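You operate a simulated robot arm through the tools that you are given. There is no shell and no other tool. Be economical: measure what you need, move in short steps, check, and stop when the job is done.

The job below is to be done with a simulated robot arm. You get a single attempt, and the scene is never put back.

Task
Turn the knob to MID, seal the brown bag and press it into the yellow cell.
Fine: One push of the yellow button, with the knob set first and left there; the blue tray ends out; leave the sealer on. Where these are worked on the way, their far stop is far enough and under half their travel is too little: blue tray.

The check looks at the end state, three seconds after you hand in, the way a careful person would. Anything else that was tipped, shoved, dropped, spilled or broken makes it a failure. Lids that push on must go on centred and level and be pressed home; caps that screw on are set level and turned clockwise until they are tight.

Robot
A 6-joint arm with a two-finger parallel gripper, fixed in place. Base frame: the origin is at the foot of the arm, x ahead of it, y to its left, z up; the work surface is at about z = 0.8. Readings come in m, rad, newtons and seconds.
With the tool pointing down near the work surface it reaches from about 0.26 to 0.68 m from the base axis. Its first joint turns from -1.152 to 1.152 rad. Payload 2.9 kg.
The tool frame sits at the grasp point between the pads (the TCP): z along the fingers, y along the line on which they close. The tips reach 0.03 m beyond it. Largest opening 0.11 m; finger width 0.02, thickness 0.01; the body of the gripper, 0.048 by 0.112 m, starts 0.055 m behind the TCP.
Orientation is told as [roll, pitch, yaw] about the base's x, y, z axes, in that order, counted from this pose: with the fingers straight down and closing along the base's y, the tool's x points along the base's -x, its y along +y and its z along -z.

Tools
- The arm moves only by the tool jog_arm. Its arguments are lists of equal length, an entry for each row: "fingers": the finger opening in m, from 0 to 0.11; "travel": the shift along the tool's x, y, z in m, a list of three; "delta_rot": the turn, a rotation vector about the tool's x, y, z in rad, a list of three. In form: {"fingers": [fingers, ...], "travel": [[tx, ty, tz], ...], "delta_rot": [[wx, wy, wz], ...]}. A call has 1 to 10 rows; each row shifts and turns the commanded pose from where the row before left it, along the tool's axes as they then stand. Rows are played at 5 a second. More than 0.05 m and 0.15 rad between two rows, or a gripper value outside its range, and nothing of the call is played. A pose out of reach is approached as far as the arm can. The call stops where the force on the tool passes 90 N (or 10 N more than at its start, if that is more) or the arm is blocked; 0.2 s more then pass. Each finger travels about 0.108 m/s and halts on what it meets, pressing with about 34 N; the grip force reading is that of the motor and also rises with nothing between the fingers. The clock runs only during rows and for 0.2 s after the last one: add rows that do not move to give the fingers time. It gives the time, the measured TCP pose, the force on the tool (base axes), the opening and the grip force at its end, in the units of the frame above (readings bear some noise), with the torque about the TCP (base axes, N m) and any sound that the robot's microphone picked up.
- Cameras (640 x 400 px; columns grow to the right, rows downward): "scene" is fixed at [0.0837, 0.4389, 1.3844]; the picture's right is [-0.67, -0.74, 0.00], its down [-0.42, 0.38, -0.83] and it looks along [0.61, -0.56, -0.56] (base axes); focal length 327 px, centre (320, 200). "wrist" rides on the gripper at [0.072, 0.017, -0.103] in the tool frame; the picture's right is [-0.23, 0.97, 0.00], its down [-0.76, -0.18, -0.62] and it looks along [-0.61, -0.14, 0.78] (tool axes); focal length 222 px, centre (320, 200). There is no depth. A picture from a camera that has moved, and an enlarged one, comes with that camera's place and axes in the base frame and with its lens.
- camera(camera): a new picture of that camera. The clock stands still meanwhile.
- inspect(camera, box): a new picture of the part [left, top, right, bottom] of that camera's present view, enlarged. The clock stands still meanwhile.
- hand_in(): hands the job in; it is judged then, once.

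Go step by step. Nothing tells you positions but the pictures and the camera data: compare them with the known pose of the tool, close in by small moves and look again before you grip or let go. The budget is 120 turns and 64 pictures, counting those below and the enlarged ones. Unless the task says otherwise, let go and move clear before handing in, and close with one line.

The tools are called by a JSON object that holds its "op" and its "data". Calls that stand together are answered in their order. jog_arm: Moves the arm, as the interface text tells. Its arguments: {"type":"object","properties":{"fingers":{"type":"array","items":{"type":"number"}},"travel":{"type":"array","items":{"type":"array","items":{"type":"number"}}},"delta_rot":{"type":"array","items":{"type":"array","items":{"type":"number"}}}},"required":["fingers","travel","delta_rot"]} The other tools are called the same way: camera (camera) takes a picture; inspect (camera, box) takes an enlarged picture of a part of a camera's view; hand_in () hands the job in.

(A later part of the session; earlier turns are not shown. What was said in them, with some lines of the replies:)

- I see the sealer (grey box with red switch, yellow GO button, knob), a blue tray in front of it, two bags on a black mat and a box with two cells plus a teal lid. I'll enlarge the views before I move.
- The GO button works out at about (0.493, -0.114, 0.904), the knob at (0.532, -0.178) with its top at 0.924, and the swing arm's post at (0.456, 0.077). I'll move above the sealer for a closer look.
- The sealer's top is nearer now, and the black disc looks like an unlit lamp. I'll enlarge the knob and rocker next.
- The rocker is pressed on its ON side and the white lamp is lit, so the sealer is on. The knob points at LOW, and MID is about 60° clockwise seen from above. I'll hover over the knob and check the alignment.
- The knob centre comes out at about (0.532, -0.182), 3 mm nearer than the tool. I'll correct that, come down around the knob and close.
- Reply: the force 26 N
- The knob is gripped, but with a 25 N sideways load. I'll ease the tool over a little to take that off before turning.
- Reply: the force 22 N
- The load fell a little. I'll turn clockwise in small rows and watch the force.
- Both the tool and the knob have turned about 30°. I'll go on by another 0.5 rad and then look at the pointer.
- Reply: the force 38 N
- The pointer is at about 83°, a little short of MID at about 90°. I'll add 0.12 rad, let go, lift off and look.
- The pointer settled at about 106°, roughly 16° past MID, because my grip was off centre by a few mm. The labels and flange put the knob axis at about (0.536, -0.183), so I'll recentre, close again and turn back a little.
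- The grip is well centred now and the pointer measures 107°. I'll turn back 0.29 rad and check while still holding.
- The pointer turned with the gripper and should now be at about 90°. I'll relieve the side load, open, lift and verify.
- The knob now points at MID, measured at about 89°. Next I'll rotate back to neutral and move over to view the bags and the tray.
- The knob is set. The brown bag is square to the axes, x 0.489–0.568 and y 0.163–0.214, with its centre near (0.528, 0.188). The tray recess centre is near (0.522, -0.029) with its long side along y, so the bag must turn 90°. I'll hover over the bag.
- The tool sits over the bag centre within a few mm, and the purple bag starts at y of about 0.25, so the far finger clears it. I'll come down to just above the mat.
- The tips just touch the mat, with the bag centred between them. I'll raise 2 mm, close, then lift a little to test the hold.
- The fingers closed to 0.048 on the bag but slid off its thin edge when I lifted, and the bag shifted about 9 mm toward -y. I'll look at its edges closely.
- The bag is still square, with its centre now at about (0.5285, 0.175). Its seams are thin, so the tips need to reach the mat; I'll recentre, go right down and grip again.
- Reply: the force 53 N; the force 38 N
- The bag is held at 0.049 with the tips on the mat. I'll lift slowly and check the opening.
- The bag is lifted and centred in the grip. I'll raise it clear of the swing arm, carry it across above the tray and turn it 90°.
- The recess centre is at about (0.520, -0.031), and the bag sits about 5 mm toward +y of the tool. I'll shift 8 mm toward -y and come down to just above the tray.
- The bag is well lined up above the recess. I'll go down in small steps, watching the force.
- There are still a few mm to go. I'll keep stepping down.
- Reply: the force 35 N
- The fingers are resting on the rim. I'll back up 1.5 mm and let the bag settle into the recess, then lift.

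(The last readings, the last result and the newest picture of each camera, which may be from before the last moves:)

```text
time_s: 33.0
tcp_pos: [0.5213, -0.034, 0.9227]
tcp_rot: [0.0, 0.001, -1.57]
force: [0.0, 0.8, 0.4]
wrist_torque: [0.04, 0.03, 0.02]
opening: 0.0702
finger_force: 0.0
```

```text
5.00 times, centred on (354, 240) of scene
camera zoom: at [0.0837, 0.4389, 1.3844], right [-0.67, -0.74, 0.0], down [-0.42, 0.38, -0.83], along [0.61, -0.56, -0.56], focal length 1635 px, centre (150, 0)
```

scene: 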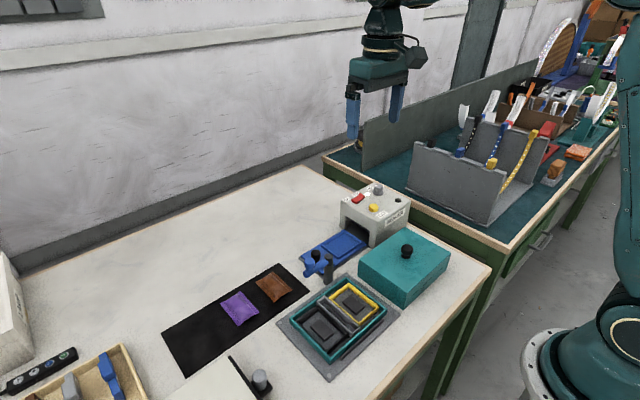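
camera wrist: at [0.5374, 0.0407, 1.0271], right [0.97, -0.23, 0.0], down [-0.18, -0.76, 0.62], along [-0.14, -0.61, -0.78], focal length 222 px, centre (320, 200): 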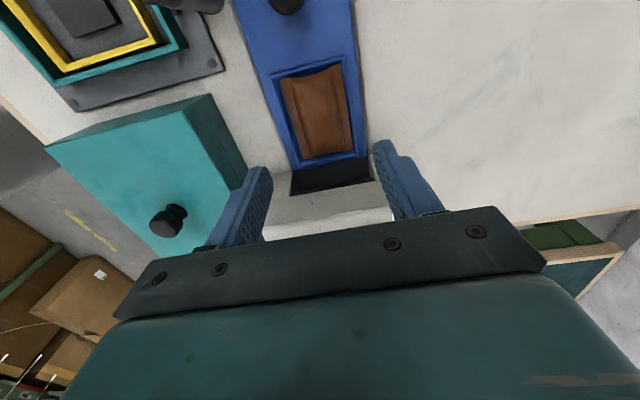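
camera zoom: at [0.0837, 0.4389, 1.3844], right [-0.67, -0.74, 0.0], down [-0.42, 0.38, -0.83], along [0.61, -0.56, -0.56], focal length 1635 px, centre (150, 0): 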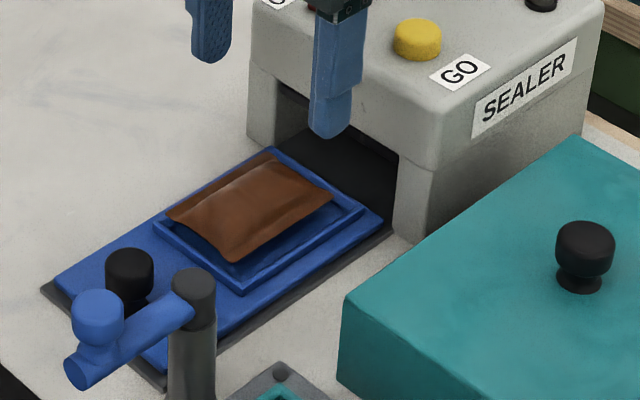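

The bag lies inside the recess rim. Now I'll turn back to neutral with the fingers closed and go behind the tray knob to push the tray in, keeping the gripper's narrow side toward the swing arm.

{"op": "jog_arm", "data": {"fingers": [0.0, 0.0, 0.0, 0.0, 0.0, 0.0, 0.0, 0.0, 0.0, 0.0], "travel": [[0, 0, -0.03], [0, 0, -0.03], [0, 0, 0], [0, 0, 0], [0, 0, 0], [0, 0, 0], [0, 0, 0], [0, 0, 0], [0, 0, 0], [0, 0, 0]], "delta_rot": [[0, 0, -0.147], [0, 0, -0.147], [0, 0, -0.147], [0, 0, -0.147], [0, 0, -0.147], [0, 0, -0.147], [0, 0, -0.147], [0, 0, -0.147], [0, 0, -0.147], [0, 0, -0.147]]}}

{"op": "jog_arm", "data": {"fingers": [0.0, 0.0, 0.0, 0.0, 0.0, 0.0], "travel": [[0, 0, 0], [0, 0.035, 0], [0, 0.035, 0], [0, 0.035, 0], [0, 0.035, 0.02], [0, 0, 0]], "delta_rot": [[0, 0, -0.1008], [0, 0, 0], [0, 0, 0], [0, 0, 0], [0, 0, 0], [0, 0, 0]]}}

{"op": "camera", "data": {"camera": "wrist"}}

```text
time_s: 35.2
tcp_pos: [0.5207, -0.0354, 0.9852]
tcp_rot: [0.0, 0.001, -0.1]
force: [0.6, 0.1, -0.3]
wrist_torque: [-0.01, 0.06, -0.01]
opening: 0.0
finger_force: 34.3
```

```text
time_s: 36.6
tcp_pos: [0.5232, 0.1046, 0.9624]
tcp_rot: [0.001, 0.0, -0.001]
force: [0.0, -0.8, -0.9]
wrist_torque: [0.0, -0.01, 0.03]
opening: 0.0
finger_force: 34.3
```

```text
24 pictures are left
camera wrist: at [0.4505, 0.124, 1.0668], right [0.23, 0.97, 0.0], down [0.76, -0.18, 0.62], along [0.61, -0.14, -0.78], focal length 222 px, centre (320, 200)
```

wrist: 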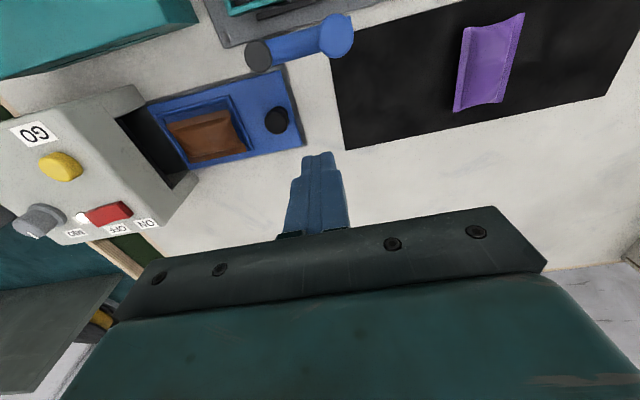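

The tray knob is at about (0.516, 0.0645). I'll line up in x, come down behind it and push toward -y until it stops.

{"op": "jog_arm", "data": {"fingers": [0.0, 0.0, 0.0, 0.0, 0.0], "travel": [[0.006, 0, 0.03], [0, 0, 0.04], [0, 0, 0.035], [0, -0.015, 0], [0, 0, 0]], "delta_rot": [[0, 0, 0], [0, 0, 0], [0, 0, 0], [0, 0, 0], [0, 0, 0]]}}

{"op": "inspect", "data": {"camera": "scene", "box": [280, 200, 408, 280]}}

```text
time_s: 37.8
tcp_pos: [0.5169, 0.089, 0.86]
tcp_rot: [0.001, 0.0, 0.0]
force: [-0.1, 0.2, -0.3]
wrist_torque: [0.0, 0.03, -0.01]
opening: 0.0001
finger_force: 34.0
```

```text
5.00 times, centred on (344, 240) of scene
camera zoom: at [0.0837, 0.4389, 1.3844], right [-0.67, -0.74, 0.0], down [-0.42, 0.38, -0.83], along [0.61, -0.56, -0.56], focal length 1635 px, centre (200, 0)
```

zoom: 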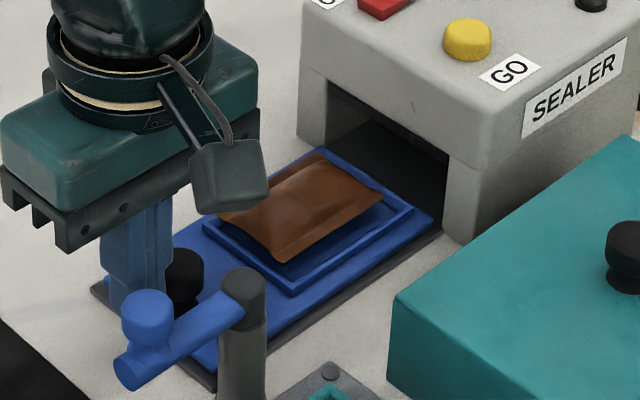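

The fingers are right behind the knob. I'll push the tray in.

{"op": "jog_arm", "data": {"fingers": [0.0, 0.0, 0.0, 0.0, 0.0, 0.0], "travel": [[0, -0.015, 0], [0, -0.015, 0], [0, -0.015, 0], [0, -0.015, 0], [0, -0.015, 0], [0, 0, 0]], "delta_rot": [[0, 0, 0], [0, 0, 0], [0, 0, 0], [0, 0, 0], [0, 0, 0], [0, 0, 0]]}}

{"op": "inspect", "data": {"camera": "scene", "box": [280, 190, 408, 270]}}

```text
time_s: 39.2
tcp_pos: [0.5142, 0.0149, 0.8585]
tcp_rot: [0.001, 0.0, -0.002]
force: [0.3, 0.3, -0.4]
wrist_torque: [0.03, 0.0, -0.01]
opening: 0.0
finger_force: 34.1
```

```text
5.00 times, centred on (344, 230) of scene
camera zoom: at [0.0837, 0.4389, 1.3844], right [-0.67, -0.74, 0.0], down [-0.42, 0.38, -0.83], along [0.61, -0.56, -0.56], focal length 1635 px, centre (200, 50)
```

zoom: 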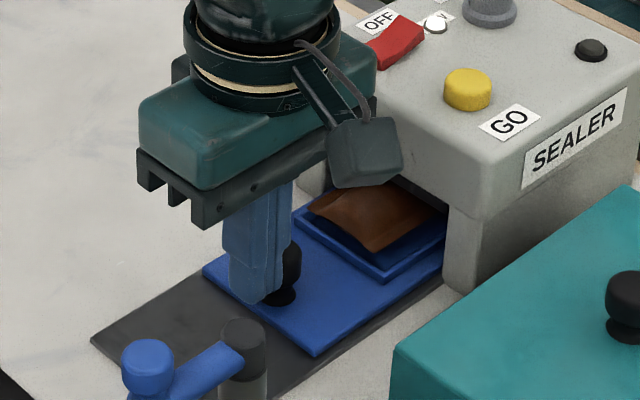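

The tray is moving in, with the bag riding along. I'll carry on gently toward the stop.

{"op": "jog_arm", "data": {"fingers": [0.0, 0.0, 0.0, 0.0, 0.0], "travel": [[0, -0.01, 0], [0, -0.01, 0], [0, -0.01, 0], [0, -0.01, 0], [0, 0, 0]], "delta_rot": [[0, 0, 0], [0, 0, 0], [0, 0, 0], [0, 0, 0], [0, 0, 0]]}}

{"op": "inspect", "data": {"camera": "scene", "box": [290, 180, 418, 260]}}

```text
time_s: 40.4
tcp_pos: [0.5156, -0.0198, 0.8604]
tcp_rot: [0.006, -0.001, 0.012]
force: [-0.9, 32.4, -0.7]
wrist_torque: [0.81, 0.02, 0.18]
opening: 0.0
finger_force: 33.6
```

```text
5.00 times, centred on (354, 220) of scene
camera zoom: at [0.0837, 0.4397, 1.3841], right [-0.67, -0.74, 0.0], down [-0.42, 0.38, -0.83], along [0.61, -0.56, -0.56], focal length 1635 px, centre (150, 100)
```

zoom: 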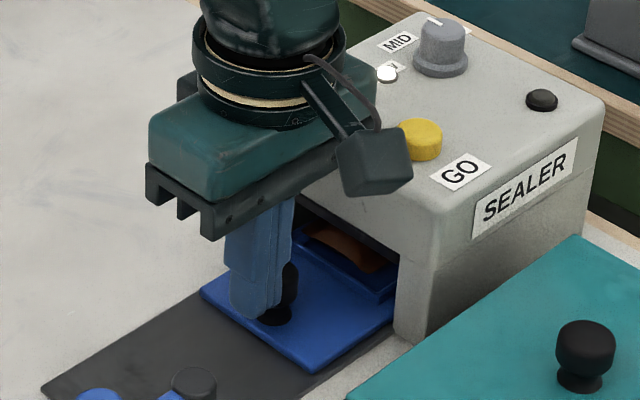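

A 32 N reaction suggests the end stop. I'll nudge a few mm more to confirm it is hard, then back off.

{"op": "jog_arm", "data": {"fingers": [0.0, 0.0], "travel": [[0, -0.004, 0], [0, 0, 0]], "delta_rot": [[0, 0, 0], [0, 0, 0]]}}

{"op": "jog_arm", "data": {"fingers": [0.0, 0.0, 0.0, 0.0, 0.0], "travel": [[0, 0.02, 0], [0, 0.02, 0], [0, 0, -0.04], [0, 0, -0.04], [0, 0, 0]], "delta_rot": [[0, 0, 0], [0, 0, 0], [0, 0, 0], [0, 0, 0], [0, 0, 0]]}}

{"op": "camera", "data": {"camera": "wrist"}}

```text
time_s: 41.0
tcp_pos: [0.5153, -0.0203, 0.8597]
tcp_rot: [0.012, 0.0, 0.019]
force: [-5.9, 45.9, 4.1]
wrist_torque: [1.03, 0.12, 0.16]
opening: 0.0
finger_force: 33.9
```

```text
time_s: 42.2
tcp_pos: [0.5128, 0.0092, 0.9372]
tcp_rot: [0.0, 0.001, -0.003]
force: [0.5, -0.3, -0.1]
wrist_torque: [0.03, 0.0, -0.01]
opening: 0.0002
finger_force: 34.0
```

```text
20 pictures are left
camera wrist: at [0.44, 0.0282, 1.0408], right [0.23, 0.97, 0.0], down [0.76, -0.18, 0.62], along [0.61, -0.14, -0.78], focal length 222 px, centre (320, 200)
```

wrist: 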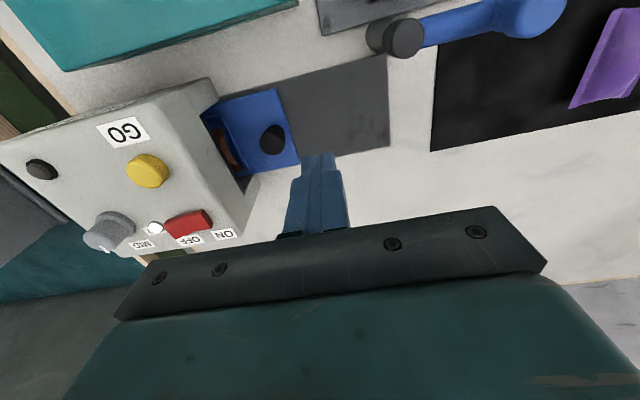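

The stop is hard and the tray is fully in. The GO button is at about (0.4925, -0.113), so I'll hover the closed fingertips over it.

{"op": "jog_arm", "data": {"fingers": [0.0, 0.0, 0.0, 0.0, 0.0, 0.0], "travel": [[0, 0, -0.04], [0.0065, -0.0413, 0], [0.0065, -0.0413, 0], [0.0065, -0.0413, 0], [0, 0, 0.022], [0, 0, 0]], "delta_rot": [[0, 0, 0], [0, 0, 0], [0, 0, 0], [0, 0, 0], [0, 0, 0], [0, 0, 0]]}}

{"op": "inspect", "data": {"camera": "scene", "box": [330, 160, 426, 220]}}

{"op": "inspect", "data": {"camera": "wrist", "box": [256, 90, 384, 200]}}

```text
time_s: 43.6
tcp_pos: [0.4937, -0.1122, 0.9578]
tcp_rot: [-0.001, -0.001, 0.001]
force: [-0.1, 0.6, -0.7]
wrist_torque: [0.01, 0.0, 0.0]
opening: 0.0003
finger_force: 33.5
```

```text
6.67 times, centred on (378, 190) of scene
camera zoom: at [0.0837, 0.4389, 1.3844], right [-0.67, -0.74, 0.0], down [-0.42, 0.38, -0.83], along [0.61, -0.56, -0.56], focal length 2180 px, centre (-67, 267)
```

zoom: 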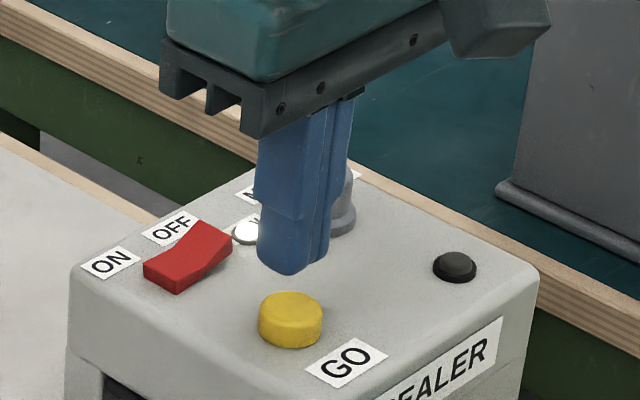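

```text
3.64 times, centred on (320, 145) of wrist
camera zoom: at [0.422, -0.093, 1.0617], right [0.23, 0.97, 0.0], down [0.76, -0.18, 0.62], along [0.61, -0.14, -0.78], focal length 808 px, centre (320, 400)
```

zoom: 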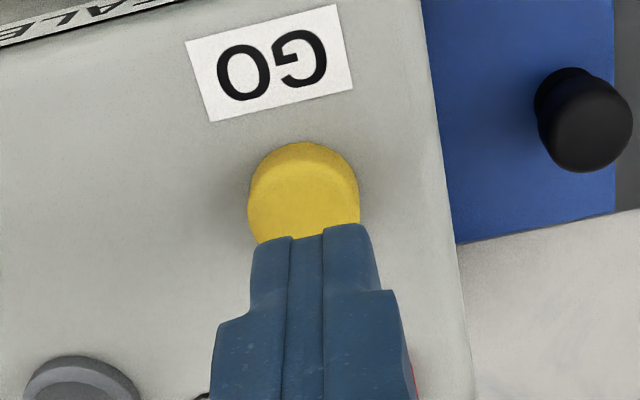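

The alignment is within 3 mm. I'll correct it and press down in fine rows as a single push.

{"op": "jog_arm", "data": {"fingers": [0.0, 0.0, 0.0, 0.0, 0.0, 0.0], "travel": [[0.002, -0.0025, 0.012], [0, 0, 0.009], [0, 0, 0.003], [0, 0, 0.002], [0, 0, 0.002], [0, 0, 0]], "delta_rot": [[0, 0, 0], [0, 0, 0], [0, 0, 0], [0, 0, 0], [0, 0, 0], [0, 0, 0]]}}

```text
time_s: 45.0
tcp_pos: [0.4933, -0.1147, 0.9297]
tcp_rot: [0.002, -0.004, -0.001]
force: [-1.5, 5.3, 13.2]
wrist_torque: [0.19, 0.05, -0.04]
opening: 0.0
finger_force: 34.3
heard: click
```

I heard a click, so the push registered. I'll lift straight off and look at the lamp.

{"op": "jog_arm", "data": {"fingers": [0.0, 0.0, 0.0, 0.0], "travel": [[0, 0, -0.02], [0, 0, -0.04], [0, 0, -0.02], [0, 0, 0]], "delta_rot": [[0, 0, 0], [0, 0, 0], [0, 0, 0], [0, 0, 0]]}}

{"op": "inspect", "data": {"camera": "scene", "box": [310, 170, 438, 250]}}

```text
time_s: 46.0
tcp_pos: [0.4932, -0.1166, 1.0096]
tcp_rot: [0.0, 0.0, -0.001]
force: [-0.9, 0.0, -0.6]
wrist_torque: [-0.02, -0.02, -0.02]
opening: 0.0
finger_force: 33.8
```

```text
5.00 times, centred on (374, 210) of scene
camera zoom: at [0.0837, 0.4389, 1.3844], right [-0.67, -0.74, 0.0], down [-0.42, 0.38, -0.83], along [0.61, -0.56, -0.56], focal length 1635 px, centre (50, 150)
```

zoom: 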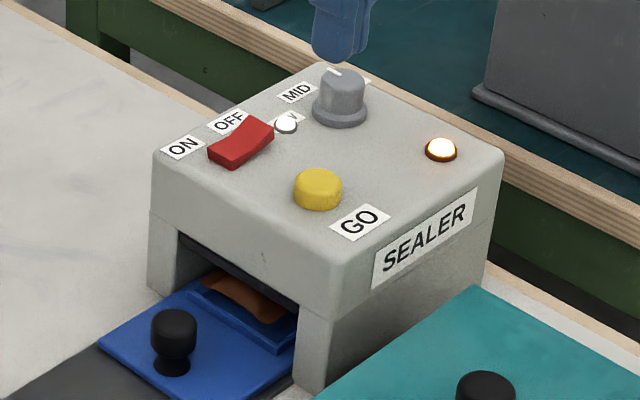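

The orange lamp is lit, so sealing is running. While it works I'll move above the tray knob, at about (0.516, -0.0405), with the fingers open a little.

{"op": "jog_arm", "data": {"fingers": [0.045, 0.045, 0.045, 0.045, 0.045, 0.045, 0.045, 0.045, 0.045, 0.045], "travel": [[-0.008, 0.0243, 0], [-0.008, 0.0243, 0], [-0.0077, 0.0244, 0], [0, 0, 0.035], [0, 0, 0.035], [0, 0, 0], [0, 0, 0], [0, 0, 0], [0, 0, 0], [0, 0, 0]], "delta_rot": [[0, 0, 0], [0, 0, 0], [0, 0, 0], [0, 0, 0], [0, 0, 0], [0, 0, 0], [0, 0, 0], [0, 0, 0], [0, 0, 0], [0, 0, 0]]}}

{"op": "jog_arm", "data": {"fingers": [0.045, 0.045, 0.045, 0.045, 0.045, 0.045, 0.045, 0.045, 0.045, 0.045], "travel": [[0, 0, 0], [0, 0, 0], [0, 0, 0], [0, 0, 0], [0, 0, 0], [0, 0, 0], [0, 0, 0], [0, 0, 0], [0, 0, 0], [0, 0, 0]], "delta_rot": [[0, 0, 0], [0, 0, 0], [0, 0, 0], [0, 0, 0], [0, 0, 0], [0, 0, 0], [0, 0, 0], [0, 0, 0], [0, 0, 0], [0, 0, 0]]}}

{"op": "camera", "data": {"camera": "wrist"}}

```text
time_s: 48.2
tcp_pos: [0.5213, -0.0429, 0.9429]
tcp_rot: [0.0, 0.0, 0.0]
force: [0.3, 1.4, 0.1]
wrist_torque: [0.01, 0.01, -0.03]
opening: 0.045
finger_force: 0.1
```

```text
time_s: 50.4
tcp_pos: [0.521, -0.0438, 0.9417]
tcp_rot: [0.0, 0.0, 0.001]
force: [-0.5, 0.4, -0.1]
wrist_torque: [0.07, 0.02, -0.01]
opening: 0.0449
finger_force: 0.1
```

```text
16 pictures are left
camera wrist: at [0.4471, -0.0251, 1.0462], right [0.23, 0.97, 0.0], down [0.76, -0.18, 0.62], along [0.61, -0.14, -0.78], focal length 222 px, centre (320, 200)
```

wrist: 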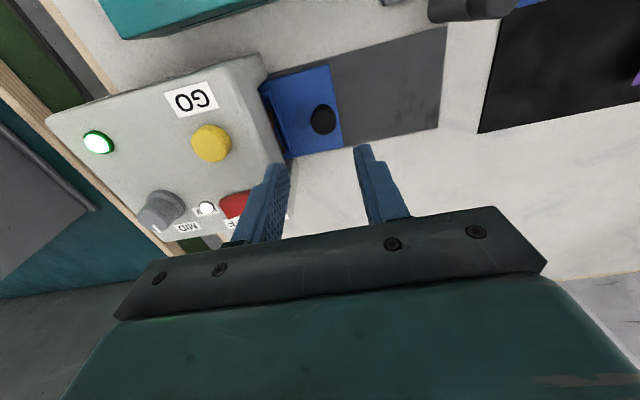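

The lamp has turned green, so the sealing is done. I'll come down over the tray knob at about (0.5135, -0.039), grip it and start pulling.

{"op": "jog_arm", "data": {"fingers": [0.045, 0.045, 0.045, 0.0, 0.0, 0.0], "travel": [[0.0055, 0.003, 0.03], [0, 0, 0.03], [0, 0, 0.021], [0, 0, 0], [0, 0, 0], [0, 0, 0]], "delta_rot": [[0, 0, 0], [0, 0, 0], [0, 0, 0], [0, 0, 0], [0, 0, 0], [0, 0, 0]]}}

{"op": "inspect", "data": {"camera": "scene", "box": [290, 180, 418, 260]}}

```text
time_s: 51.8
tcp_pos: [0.5135, -0.0403, 0.8589]
tcp_rot: [0.0, 0.0, 0.0]
force: [0.0, 4.1, -2.2]
wrist_torque: [-0.18, -0.19, 0.02]
opening: 0.0229
finger_force: 45.3
```

```text
5.00 times, centred on (354, 220) of scene
camera zoom: at [0.0837, 0.439, 1.3843], right [-0.67, -0.74, 0.0], down [-0.42, 0.38, -0.83], along [0.61, -0.56, -0.56], focal length 1635 px, centre (150, 100)
```

zoom: 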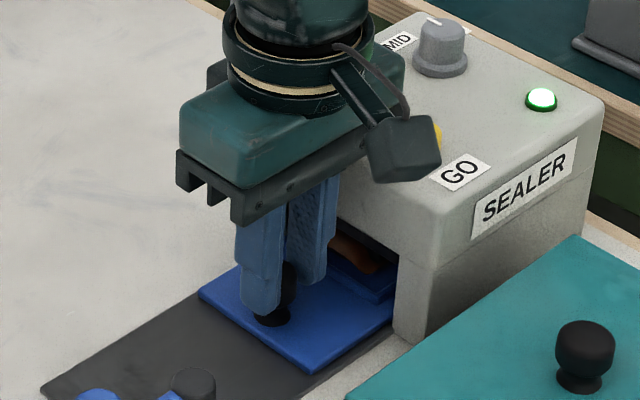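

The knob is held. I'll pull the tray out smoothly.

{"op": "jog_arm", "data": {"fingers": [0.0, 0.0, 0.0, 0.0, 0.0, 0.0, 0.0, 0.0, 0.0], "travel": [[0, 0.008, 0], [0, 0.014, 0], [0, 0.014, 0], [0, 0.014, 0], [0, 0.014, 0], [0, 0.014, 0], [0, 0.014, 0], [0, 0.01, 0], [0, 0.0, 0]], "delta_rot": [[0, 0, 0], [0, 0, 0], [0, 0, 0], [0, 0, 0], [0, 0, 0], [0, 0, 0], [0, 0, 0], [0, 0, 0], [0, 0, 0]]}}

{"op": "jog_arm", "data": {"fingers": [0.0, 0.0, 0.0], "travel": [[0, 0.004, 0], [0, 0.004, 0], [0, 0, 0]], "delta_rot": [[0, 0, 0], [0, 0, 0], [0, 0, 0]]}}

```text
time_s: 53.8
tcp_pos: [0.5135, 0.0604, 0.86]
tcp_rot: [-0.003, -0.003, -0.005]
force: [11.4, -8.7, -4.2]
wrist_torque: [-0.01, -0.54, -0.01]
opening: 0.0228
finger_force: 45.0
```

```text
time_s: 54.6
tcp_pos: [0.5151, 0.0614, 0.8599]
tcp_rot: [-0.013, 0.0, -0.02]
force: [8.9, -42.1, 2.7]
wrist_torque: [-0.8, -0.12, -0.27]
opening: 0.0231
finger_force: 44.9
```

The tray is at its outer stop. I'll relax the pull, let go, lift and check the bag.

{"op": "jog_arm", "data": {"fingers": [0.0, 0.045, 0.045, 0.045, 0.045, 0.045, 0.045], "travel": [[0, -0.008, 0], [0, 0, 0], [0, 0, 0], [0, 0, -0.04], [0, 0, -0.04], [0, 0, -0.03], [0, 0, 0]], "delta_rot": [[0, 0, 0], [0, 0, 0], [0, 0, 0], [0, 0, 0], [0, 0, 0], [0, 0, 0], [0, 0, 0]]}}

{"op": "jog_arm", "data": {"fingers": [0.045, 0.074, 0.074, 0.074, 0.074, 0.074, 0.074, 0.074, 0.074, 0.074], "travel": [[0, -0.0315, 0], [0, -0.0315, 0], [0, -0.0315, 0], [0, 0, 0], [0, 0, 0], [0, 0, 0], [0, 0, 0], [0, 0, 0], [0, 0, 0], [0, 0, 0]], "delta_rot": [[0, 0, 0], [0, 0, 0], [0, 0, 0.145], [0, 0, 0.145], [0, 0, 0.145], [0, 0, 0.145], [0, 0, 0.145], [0, 0, 0.145], [0, 0, 0.145], [0, 0, 0.145]]}}

{"op": "jog_arm", "data": {"fingers": [0.074, 0.074, 0.074, 0.074], "travel": [[0, 0, 0], [0, 0, 0], [0, 0, 0], [0, 0, 0]], "delta_rot": [[0, 0, 0.145], [0, 0, 0.145], [0, 0, 0.1208], [0, 0, 0]]}}

{"op": "camera", "data": {"camera": "wrist"}}

{"op": "inspect", "data": {"camera": "scene", "box": [290, 200, 418, 280]}}

```text
time_s: 56.2
tcp_pos: [0.513, 0.0626, 0.9693]
tcp_rot: [0.0, 0.001, -0.001]
force: [0.0, 0.1, 0.4]
wrist_torque: [0.0, 0.01, 0.02]
opening: 0.0449
finger_force: 0.1
```

```text
time_s: 58.4
tcp_pos: [0.5118, -0.0334, 0.9689]
tcp_rot: [0.001, 0.0, -1.166]
force: [-0.8, 0.7, -0.7]
wrist_torque: [0.01, 0.0, 0.01]
opening: 0.0741
finger_force: 0.0
```

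```text
time_s: 59.4
tcp_pos: [0.5115, -0.0331, 0.97]
tcp_rot: [0.001, 0.0, -1.576]
force: [1.0, -0.1, -0.4]
wrist_torque: [-0.01, 0.01, 0.01]
opening: 0.074
finger_force: 0.1
```

```text
14 pictures are left
camera wrist: at [0.5285, 0.0403, 1.0733], right [0.97, -0.23, 0.0], down [-0.18, -0.76, 0.62], along [-0.14, -0.61, -0.78], focal length 222 px, centre (320, 200)
```

wrist: 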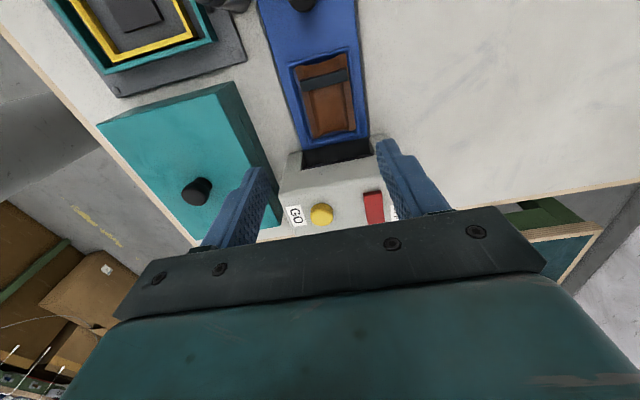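

```text
5.00 times, centred on (354, 240) of scene
camera zoom: at [0.0837, 0.4389, 1.3844], right [-0.67, -0.74, 0.0], down [-0.42, 0.38, -0.83], along [0.61, -0.56, -0.56], focal length 1635 px, centre (150, 0)
```

zoom: 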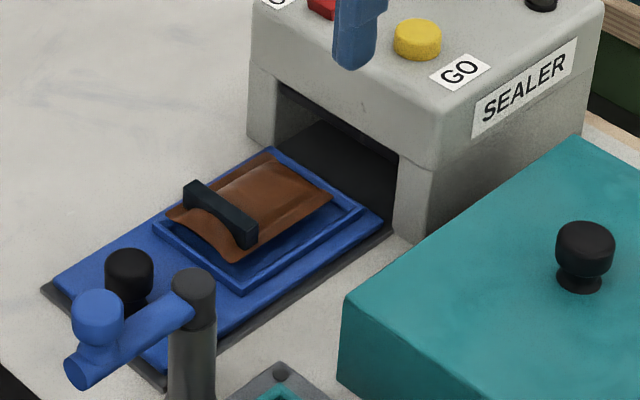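

The bag came out sealed, with a dark seal bar across it. Before gripping I'll look closely at how it sits against the tray rim.

{"op": "inspect", "data": {"camera": "wrist", "box": [270, 30, 380, 150]}}

{"op": "inspect", "data": {"camera": "scene", "box": [318, 228, 366, 260]}}

```text
3.33 times, centred on (325, 90) of wrist
camera zoom: at [0.5285, 0.0403, 1.0733], right [0.97, -0.23, 0.0], down [-0.18, -0.76, 0.62], along [-0.14, -0.61, -0.78], focal length 740 px, centre (303, 567)
```

zoom: 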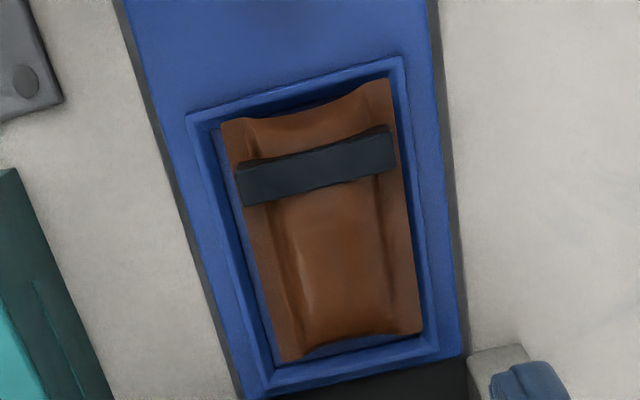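

```text
12.50 times, centred on (342, 244) of scene
camera zoom: at [0.0837, 0.4389, 1.3844], right [-0.67, -0.74, 0.0], down [-0.42, 0.38, -0.83], along [0.61, -0.56, -0.56], focal length 4087 px, centre (45, -350)
```

zoom: 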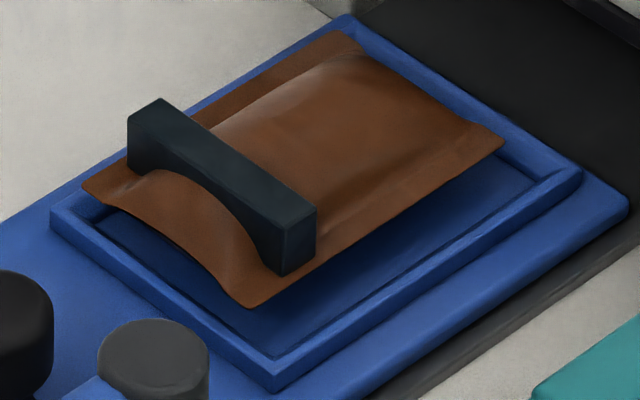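

The bag's seams stand at about z 0.826, roughly 8 mm above the rim, so the fingers can grip it with their tips on the rim. The bag centre is about (0.522, -0.025). I'll align and come down.

{"op": "jog_arm", "data": {"fingers": [0.074, 0.074, 0.074, 0.074, 0.074], "travel": [[0.0035, 0.0105, 0.03], [0, 0, 0.04], [0, 0, 0.03], [0, 0, 0.016], [0, 0, 0]], "delta_rot": [[0, 0, 0], [0, 0, 0], [0, 0, 0], [0, 0, 0], [0, 0, 0]]}}

{"op": "jog_arm", "data": {"fingers": [0.074, 0.074, 0.074, 0.074], "travel": [[0, 0, 0.003], [0, 0, 0.002], [0, 0, 0.001], [0, 0, 0]], "delta_rot": [[0, 0, 0], [0, 0, 0], [0, 0, 0], [0, 0, 0]]}}

{"op": "inspect", "data": {"camera": "scene", "box": [306, 210, 386, 260]}}

```text
time_s: 60.6
tcp_pos: [0.5222, -0.0275, 0.8539]
tcp_rot: [0.002, 0.0, -1.572]
force: [0.7, 0.2, 0.3]
wrist_torque: [0.0, -0.01, -0.04]
opening: 0.0741
finger_force: 0.1
```

```text
time_s: 61.6
tcp_pos: [0.5216, -0.0288, 0.8473]
tcp_rot: [0.0, 0.001, -1.573]
force: [0.0, 0.1, -0.5]
wrist_torque: [-0.02, 0.01, -0.01]
opening: 0.0743
finger_force: 0.0
```

```text
8.00 times, centred on (346, 235) of scene
camera zoom: at [0.0837, 0.4389, 1.3844], right [-0.67, -0.74, 0.0], down [-0.42, 0.38, -0.83], along [0.61, -0.56, -0.56], focal length 2615 px, centre (112, -80)
```

zoom: 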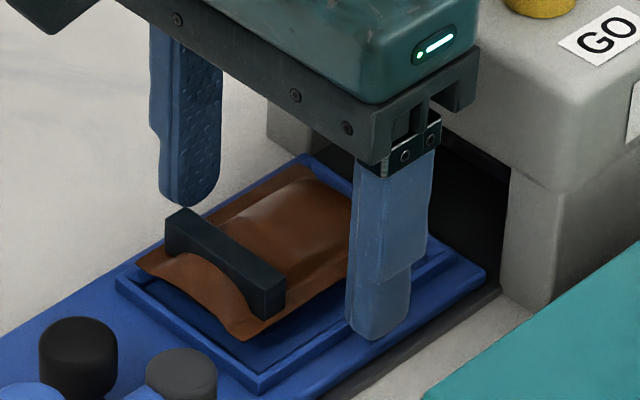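

The tips are level with the rim top, on either side of the bag. I'll raise 1.5 mm so they slide over the rim, close, then lift slowly.

{"op": "jog_arm", "data": {"fingers": [0.074, 0.0, 0.0, 0.0, 0.0], "travel": [[0, 0, -0.0015], [0, 0, 0], [0, 0, 0], [0, 0, 0], [0, 0, 0]], "delta_rot": [[0, 0, 0], [0, 0, 0], [0, 0, 0], [0, 0, 0], [0, 0, 0]]}}

{"op": "jog_arm", "data": {"fingers": [0.0, 0.0, 0.0, 0.0, 0.0], "travel": [[0, 0, -0.002], [0, 0, -0.004], [0, 0, -0.006], [0, 0, -0.008], [0, 0, 0]], "delta_rot": [[0, 0, 0], [0, 0, 0], [0, 0, 0], [0, 0, 0], [0, 0, 0]]}}

```text
time_s: 62.8
tcp_pos: [0.523, -0.0297, 0.8483]
tcp_rot: [-0.001, -0.001, -1.572]
force: [-0.4, 0.3, 0.0]
wrist_torque: [0.02, 0.02, -0.01]
opening: 0.0487
finger_force: 33.9
```

```text
time_s: 64.0
tcp_pos: [0.5213, -0.0286, 0.8691]
tcp_rot: [-0.001, 0.001, -1.573]
force: [0.2, 0.0, 0.4]
wrist_torque: [0.02, 0.01, 0.01]
opening: 0.049
finger_force: 34.3
```

The bag is held at 0.049 and clear of the rim. I'll lift it high, turn back to neutral and go over to the yellow cell.

{"op": "jog_arm", "data": {"fingers": [0.0, 0.0, 0.0, 0.0, 0.0, 0.0, 0.0, 0.0, 0.0, 0.0], "travel": [[0, 0, -0.015], [0, 0, -0.025], [0, 0, -0.03], [0, 0, -0.03], [0, 0, -0.02], [0, 0, 0], [0, 0, 0], [0, 0, 0], [0, 0, 0], [0, 0, 0]], "delta_rot": [[0, 0, 0], [0, 0, 0], [0, 0, 0], [0, 0, 0], [0, 0, 0], [0, 0, -0.14], [0, 0, -0.14], [0, 0, -0.14], [0, 0, -0.14], [0, 0, -0.14]]}}

{"op": "jog_arm", "data": {"fingers": [0.0, 0.0, 0.0, 0.0, 0.0, 0.0, 0.0], "travel": [[0, 0, 0], [0, 0, 0], [0, 0, 0], [0, 0, 0], [0, 0, 0], [0, 0, 0], [0, 0, 0]], "delta_rot": [[0, 0, -0.14], [0, 0, -0.14], [0, 0, -0.14], [0, 0, -0.14], [0, 0, -0.14], [0, 0, -0.1708], [0, 0, 0]]}}

```text
time_s: 66.2
tcp_pos: [0.5239, -0.0305, 0.9887]
tcp_rot: [0.001, -0.001, -0.87]
force: [0.0, 0.5, -0.9]
wrist_torque: [-0.01, 0.01, 0.04]
opening: 0.0489
finger_force: 33.5
```

```text
refused: row 6 steps farther than a row can; nothing moved
```

One row was a little too large and nothing moved. I'll split it up and then carry the bag over.

{"op": "jog_arm", "data": {"fingers": [0.0, 0.0, 0.0, 0.0, 0.0, 0.0, 0.0], "travel": [[0, 0, 0], [0, 0, 0], [0, 0, 0], [0, 0, 0], [0, 0, 0], [0, 0, 0], [0, 0, 0]], "delta_rot": [[0, 0, -0.145], [0, 0, -0.145], [0, 0, -0.145], [0, 0, -0.145], [0, 0, -0.145], [0, 0, -0.1458], [0, 0, 0]]}}

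{"op": "jog_arm", "data": {"fingers": [0.0, 0.0, 0.0, 0.0, 0.0, 0.0], "travel": [[0.0314, 0.0246, 0], [0.0314, 0.0246, 0], [0.0314, 0.0246, 0], [0.0314, 0.0246, 0], [0.0314, 0.0246, 0], [0, 0, 0]], "delta_rot": [[0, 0, 0], [0, 0, 0], [0, 0, 0], [0, 0, 0], [0, 0, 0], [0, 0, 0]]}}

{"op": "camera", "data": {"camera": "wrist"}}

{"op": "inspect", "data": {"camera": "scene", "box": [270, 220, 430, 320]}}

```text
time_s: 67.8
tcp_pos: [0.5215, -0.0305, 0.9889]
tcp_rot: [0.0, -0.001, 0.002]
force: [0.3, 0.3, -0.9]
wrist_torque: [0.03, -0.02, 0.02]
opening: 0.0492
finger_force: 33.7
```

```text
time_s: 69.2
tcp_pos: [0.3649, 0.0949, 0.991]
tcp_rot: [0.001, 0.001, 0.0]
force: [0.3, 0.8, -0.6]
wrist_torque: [-0.01, 0.02, 0.0]
opening: 0.0487
finger_force: 34.3
```

```text
9 pictures are left
camera wrist: at [0.2923, 0.1136, 1.0953], right [0.23, 0.97, 0.0], down [0.76, -0.18, 0.62], along [0.61, -0.14, -0.78], focal length 222 px, centre (320, 200)
```

wrist: 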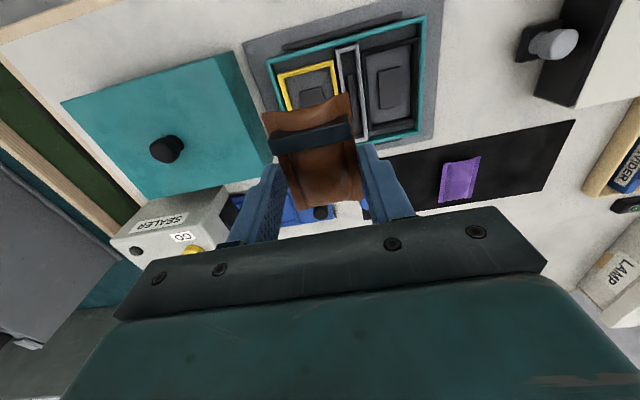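

```text
4.00 times, centred on (350, 270) of scene
camera zoom: at [0.0837, 0.439, 1.3844], right [-0.67, -0.74, 0.0], down [-0.42, 0.38, -0.83], along [0.61, -0.56, -0.56], focal length 1308 px, centre (200, -80)
```

zoom: 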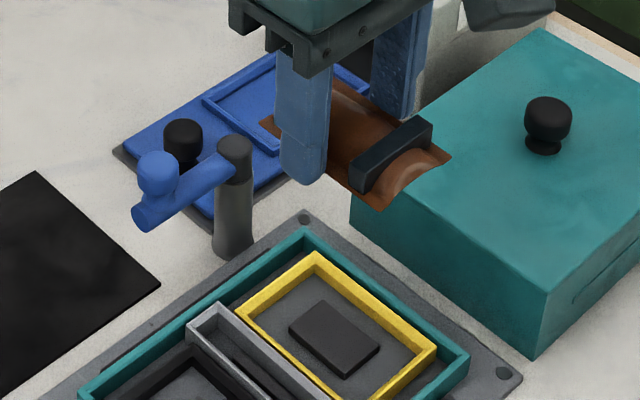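

From both views the yellow cell's outer rim is x 0.324–0.408, y 0.059–0.120, top about 0.827, so its centre is (0.366, 0.0895). The bag centre is now at (0.360, 0.097); I'll shift it over and come down to just above.

{"op": "jog_arm", "data": {"fingers": [0.0, 0.0, 0.0, 0.0, 0.0], "travel": [[-0.006, -0.007, 0], [0, 0, 0.04], [0, 0, 0.04], [0, 0, 0.03], [0, 0, 0]], "delta_rot": [[0, 0, 0], [0, 0, 0], [0, 0, 0], [0, 0, 0], [0, 0, 0]]}}

{"op": "inspect", "data": {"camera": "wrist", "box": [230, 50, 390, 210]}}

{"op": "inspect", "data": {"camera": "scene", "box": [306, 260, 402, 320]}}

```text
time_s: 70.4
tcp_pos: [0.3699, 0.0873, 0.8764]
tcp_rot: [0.0, 0.0, -0.002]
force: [-0.3, -0.5, 0.2]
wrist_torque: [0.01, 0.01, 0.02]
opening: 0.0486
finger_force: 34.4
```

```text
2.50 times, centred on (310, 130) of wrist
camera zoom: at [0.2964, 0.1061, 0.9811], right [0.23, 0.97, 0.0], down [0.76, -0.18, 0.62], along [0.61, -0.14, -0.78], focal length 555 px, centre (345, 375)
```

zoom: 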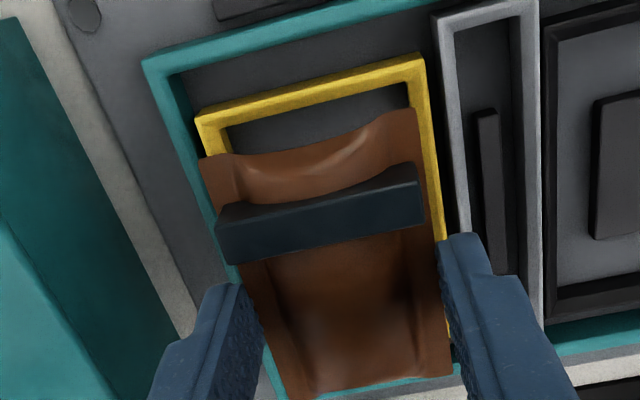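

```text
6.67 times, centred on (354, 290) of scene
camera zoom: at [0.0837, 0.4389, 1.3844], right [-0.67, -0.74, 0.0], down [-0.42, 0.38, -0.83], along [0.61, -0.56, -0.56], focal length 2180 px, centre (93, -400)
```

zoom: 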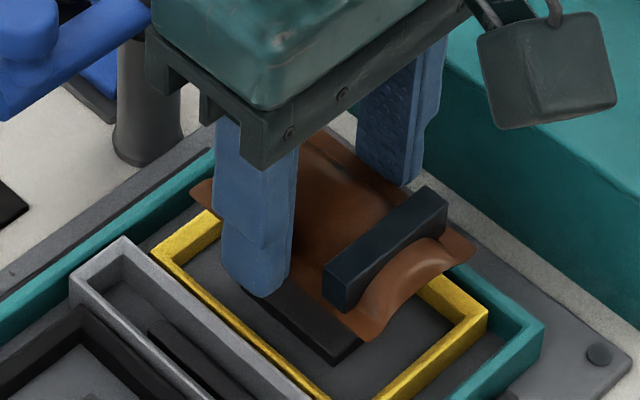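

The bag is within 2 mm of centre over the cell and its size fits the opening. I'll correct that and step down until the fingers meet the walls.

{"op": "jog_arm", "data": {"fingers": [0.0, 0.0, 0.0, 0.0, 0.0, 0.0], "travel": [[-0.002, 0.0003, 0.006], [0, 0, 0.005], [0, 0, 0.003], [0, 0, 0.002], [0, 0, 0.002], [0, 0, 0]], "delta_rot": [[0, 0, 0], [0, 0, 0], [0, 0, 0], [0, 0, 0], [0, 0, 0], [0, 0, 0]]}}

{"op": "jog_arm", "data": {"fingers": [0.0, 0.0], "travel": [[0, 0, 0.002], [0, 0, 0]], "delta_rot": [[0, 0, 0], [0, 0, 0]]}}

```text
time_s: 71.8
tcp_pos: [0.3752, 0.0861, 0.8612]
tcp_rot: [0.0, 0.001, -0.002]
force: [0.9, 0.2, -0.2]
wrist_torque: [-0.03, 0.02, -0.01]
opening: 0.0488
finger_force: 33.6
```

```text
time_s: 72.4
tcp_pos: [0.3743, 0.088, 0.8592]
tcp_rot: [0.0, 0.0, -0.002]
force: [-0.8, 0.4, -0.6]
wrist_torque: [0.01, -0.01, 0.0]
opening: 0.0492
finger_force: 34.4
```

There is no contact yet, so I'll continue in fine steps.

{"op": "jog_arm", "data": {"fingers": [0.0, 0.0, 0.0], "travel": [[0, 0, 0.0015], [0, 0, 0.001], [0, 0, 0]], "delta_rot": [[0, 0, 0], [0, 0, 0], [0, 0, 0]]}}

{"op": "inspect", "data": {"camera": "wrist", "box": [230, 50, 390, 210]}}

```text
time_s: 73.2
tcp_pos: [0.3747, 0.087, 0.8554]
tcp_rot: [0.0, 0.0, -0.002]
force: [-0.1, -0.3, -0.1]
wrist_torque: [0.01, 0.01, 0.02]
opening: 0.0487
finger_force: 34.1
```

```text
2.50 times, centred on (310, 130) of wrist
camera zoom: at [0.301, 0.1056, 0.9606], right [0.23, 0.97, 0.0], down [0.76, -0.18, 0.62], along [0.61, -0.14, -0.78], focal length 555 px, centre (345, 375)
```

zoom: 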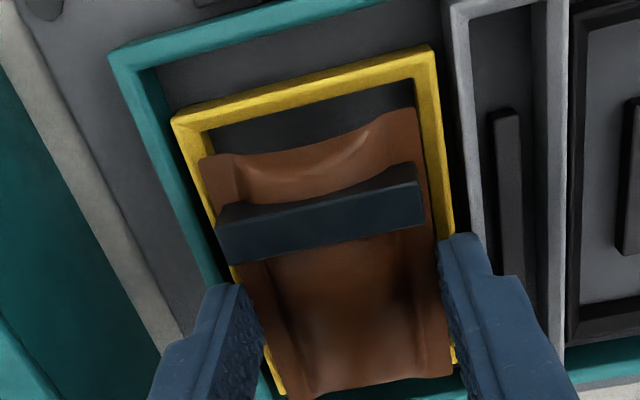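

The bag is about 2.5 mm too far in +x relative to the cell. I'll shift it back and continue down.

{"op": "jog_arm", "data": {"fingers": [0.0, 0.0, 0.0, 0.0], "travel": [[0.0026, 0.0008, 0], [0, 0, 0.0015], [0, 0, 0.0015], [0, 0, 0]], "delta_rot": [[0, 0, 0], [0, 0, 0], [0, 0, 0], [0, 0, 0]]}}

{"op": "jog_arm", "data": {"fingers": [0.0, 0.0, 0.0], "travel": [[0, 0, 0.0015], [0, 0, 0], [0, 0, 0]], "delta_rot": [[0, 0, 0], [0, 0, 0], [0, 0, 0]]}}

```text
time_s: 74.2
tcp_pos: [0.3713, 0.0885, 0.8544]
tcp_rot: [0.0, -0.003, -0.001]
force: [-2.6, -5.1, 21.7]
wrist_torque: [0.64, 0.09, 0.07]
opening: 0.0487
finger_force: 33.8
```

```text
time_s: 75.0
tcp_pos: [0.3715, 0.0878, 0.8538]
tcp_rot: [0.001, -0.004, 0.0]
force: [-13.9, -9.6, 66.1]
wrist_torque: [2.01, 0.51, 0.48]
opening: 0.0488
finger_force: 34.0
```

The fingers are resting on the rim. I'll ease up 3 mm to unload, open just enough to release, and lift.

{"op": "jog_arm", "data": {"fingers": [0.0, 0.0, 0.06, 0.06, 0.06, 0.06, 0.06], "travel": [[0, 0, -0.0025], [0, 0, 0], [0, 0, 0], [0, 0, 0], [0, 0, -0.02], [0, 0, -0.04], [0, 0, 0]], "delta_rot": [[0, 0, 0], [0, 0, 0], [0, 0, 0], [0, 0, 0], [0, 0, 0], [0, 0, 0], [0, 0, 0]]}}

{"op": "inspect", "data": {"camera": "wrist", "box": [230, 30, 390, 150]}}

{"op": "inspect", "data": {"camera": "scene", "box": [306, 260, 402, 320]}}

```text
time_s: 76.6
tcp_pos: [0.3705, 0.0889, 0.9129]
tcp_rot: [-0.001, 0.0, 0.0]
force: [1.0, 0.2, -0.3]
wrist_torque: [0.01, -0.01, 0.02]
opening: 0.0601
finger_force: 0.1
```

```text
3.33 times, centred on (310, 90) of wrist
camera zoom: at [0.2972, 0.1069, 1.0176], right [0.23, 0.97, 0.0], down [0.76, -0.18, 0.62], along [0.61, -0.14, -0.78], focal length 740 px, centre (353, 567)
```

zoom: 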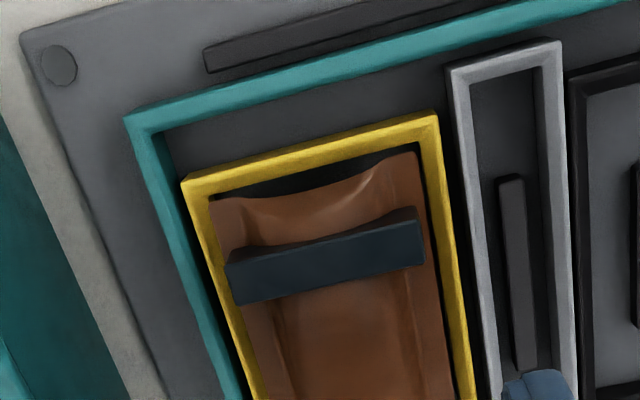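

```text
6.67 times, centred on (354, 290) of scene
camera zoom: at [0.0837, 0.4389, 1.3844], right [-0.67, -0.74, 0.0], down [-0.42, 0.38, -0.83], along [0.61, -0.56, -0.56], focal length 2180 px, centre (93, -400)
```

zoom: 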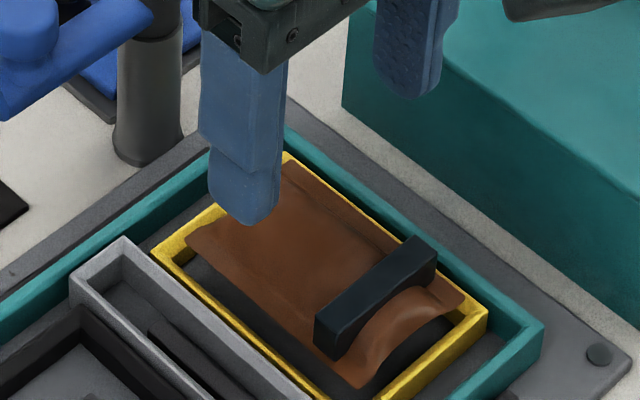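

The bag sits in the cell on its pad, well centred but not yet pressed home. I'll bring the fingers almost together over its middle, clear of the seal bar, and press down in small steps.

{"op": "jog_arm", "data": {"fingers": [0.02, 0.02, 0.02, 0.02, 0.02], "travel": [[0.002, 0, 0], [0, 0, 0.02], [0, 0, 0.015], [0, 0, 0.003], [0, 0, 0]], "delta_rot": [[0, 0, 0], [0, 0, 0], [0, 0, 0], [0, 0, 0], [0, 0, 0]]}}

{"op": "jog_arm", "data": {"fingers": [0.02, 0.02, 0.02, 0.02, 0.02], "travel": [[0, 0, 0.003], [0, 0, 0.002], [0, 0, 0.002], [0, 0, 0.002], [0, 0, 0]], "delta_rot": [[0, 0, 0], [0, 0, 0], [0, 0, 0], [0, 0, 0], [0, 0, 0]]}}

```text
time_s: 77.8
tcp_pos: [0.3676, 0.0873, 0.8766]
tcp_rot: [-0.001, 0.0, -0.001]
force: [0.2, 0.3, -0.6]
wrist_torque: [0.02, 0.03, 0.02]
opening: 0.0198
finger_force: 0.1
```

```text
time_s: 79.0
tcp_pos: [0.3689, 0.0877, 0.8675]
tcp_rot: [-0.001, 0.0, -0.001]
force: [-0.1, -0.8, 0.1]
wrist_torque: [0.02, 0.0, 0.02]
opening: 0.0202
finger_force: 0.1
```

Still no contact with the tips at about 0.837. I'll keep pressing down in small steps.

{"op": "jog_arm", "data": {"fingers": [0.02, 0.02, 0.02, 0.02, 0.02], "travel": [[0, 0, 0.002], [0, 0, 0.002], [0, 0, 0.002], [0, 0, 0.002], [0, 0, 0]], "delta_rot": [[0, 0, 0], [0, 0, 0], [0, 0, 0], [0, 0, 0], [0, 0, 0]]}}

{"op": "jog_arm", "data": {"fingers": [0.02, 0.02, 0.02], "travel": [[0, 0, 0.002], [0, 0, 0.001], [0, 0, 0]], "delta_rot": [[0, 0, 0], [0, 0, 0], [0, 0, 0]]}}

```text
time_s: 80.1
tcp_pos: [0.3692, 0.0876, 0.8637]
tcp_rot: [0.0, -0.007, -0.001]
force: [-7.4, -3.0, 21.7]
wrist_torque: [-0.15, 0.38, -0.02]
opening: 0.0201
finger_force: 0.2
stopped in row 5: the force on the tool passed its limit at 92 N (the readings are from after the stop); the commanded pose is now the measured one
```

```text
time_s: 80.9
tcp_pos: [0.37, 0.088, 0.8638]
tcp_rot: [0.0, -0.014, -0.003]
force: [-19.5, -6.0, 77.1]
wrist_torque: [-0.39, 0.8, -0.06]
opening: 0.02
finger_force: 0.0
```

The contact was firm, reaching 92 N without any give. I'll lift off and see whether the bag is home.

{"op": "jog_arm", "data": {"fingers": [0.02, 0.02, 0.02, 0.02], "travel": [[0, 0, -0.01], [0, 0, -0.03], [0, 0, -0.04], [0, 0, 0]], "delta_rot": [[0, 0, 0], [0, 0, 0], [0, 0, 0], [0, 0, 0]]}}

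{"op": "inspect", "data": {"camera": "scene", "box": [306, 260, 402, 320]}}

```text
time_s: 81.9
tcp_pos: [0.3709, 0.088, 0.9386]
tcp_rot: [0.002, -0.006, -0.002]
force: [0.3, 0.2, 0.1]
wrist_torque: [0.01, 0.01, -0.01]
opening: 0.0201
finger_force: 0.1
```

```text
6.67 times, centred on (354, 290) of scene
camera zoom: at [0.0837, 0.4389, 1.3844], right [-0.67, -0.74, 0.0], down [-0.42, 0.38, -0.83], along [0.61, -0.56, -0.56], focal length 2180 px, centre (93, -400)
```

zoom: 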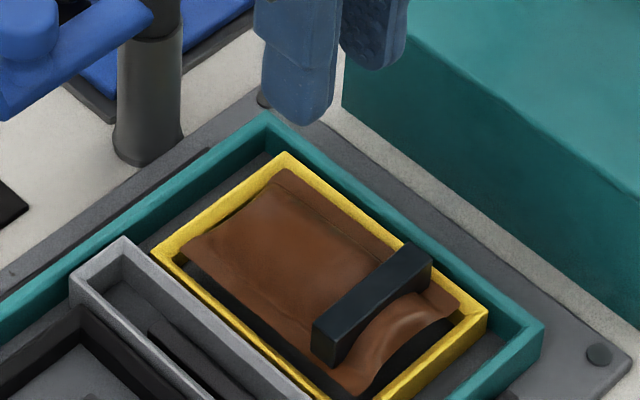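

The bag dropped about 3 mm under the press. All its corners now sit level at about z 0.827, flush with the rim, against a rigid stop. I'll move clear and take a final overall look.

{"op": "jog_arm", "data": {"fingers": [0.02, 0.02, 0.02, 0.02, 0.02], "travel": [[0, 0, -0.045], [0, 0, -0.045], [0, 0, -0.045], [-0.04, 0, -0.02], [0, 0, 0]], "delta_rot": [[0, 0, 0], [0, 0, 0], [0, 0, 0], [0, 0, 0], [0, 0, 0]]}}

{"op": "camera", "data": {"camera": "scene"}}

{"op": "inspect", "data": {"camera": "scene", "box": [290, 175, 434, 265]}}

```text
time_s: 83.1
tcp_pos: [0.4074, 0.0872, 1.0961]
tcp_rot: [0.002, -0.007, -0.001]
force: [-0.3, -0.7, 0.5]
wrist_torque: [-0.01, 0.01, 0.01]
opening: 0.0195
finger_force: 0.0
```

```text
1 pictures are left
```

scene: 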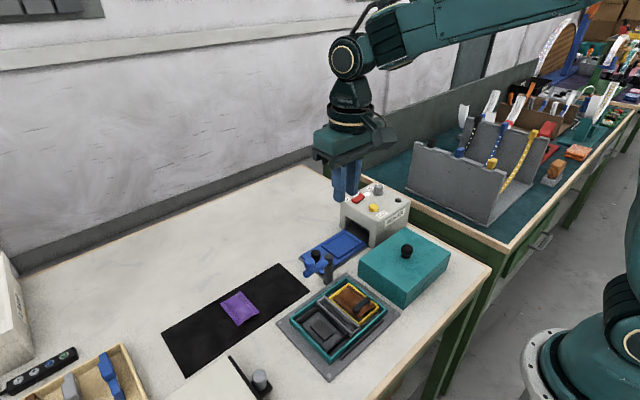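

```text
4.44 times, centred on (362, 220) of scene
camera zoom: at [0.0837, 0.4389, 1.3844], right [-0.67, -0.74, 0.0], down [-0.42, 0.38, -0.83], along [0.61, -0.56, -0.56], focal length 1453 px, centre (133, 111)
```

zoom: 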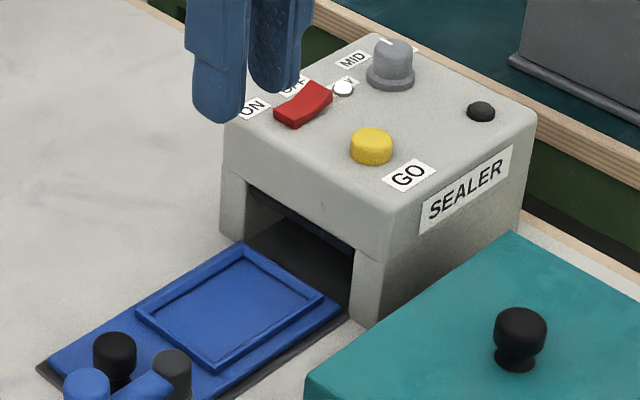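

The tray is out, the power lamp is lit, the knob is on MID, the sealed bag is in the yellow cell and nothing else has moved. I'm handing in.

{"op": "hand_in", "data": {}}

```text
The job is handed in.
```

I set the knob to MID, sealed the brown bag with one push of the yellow button and pressed it into the yellow cell; the blue tray is out and the sealer is on. My first grip on the bag slipped and moved it about 9 mm on the mat.
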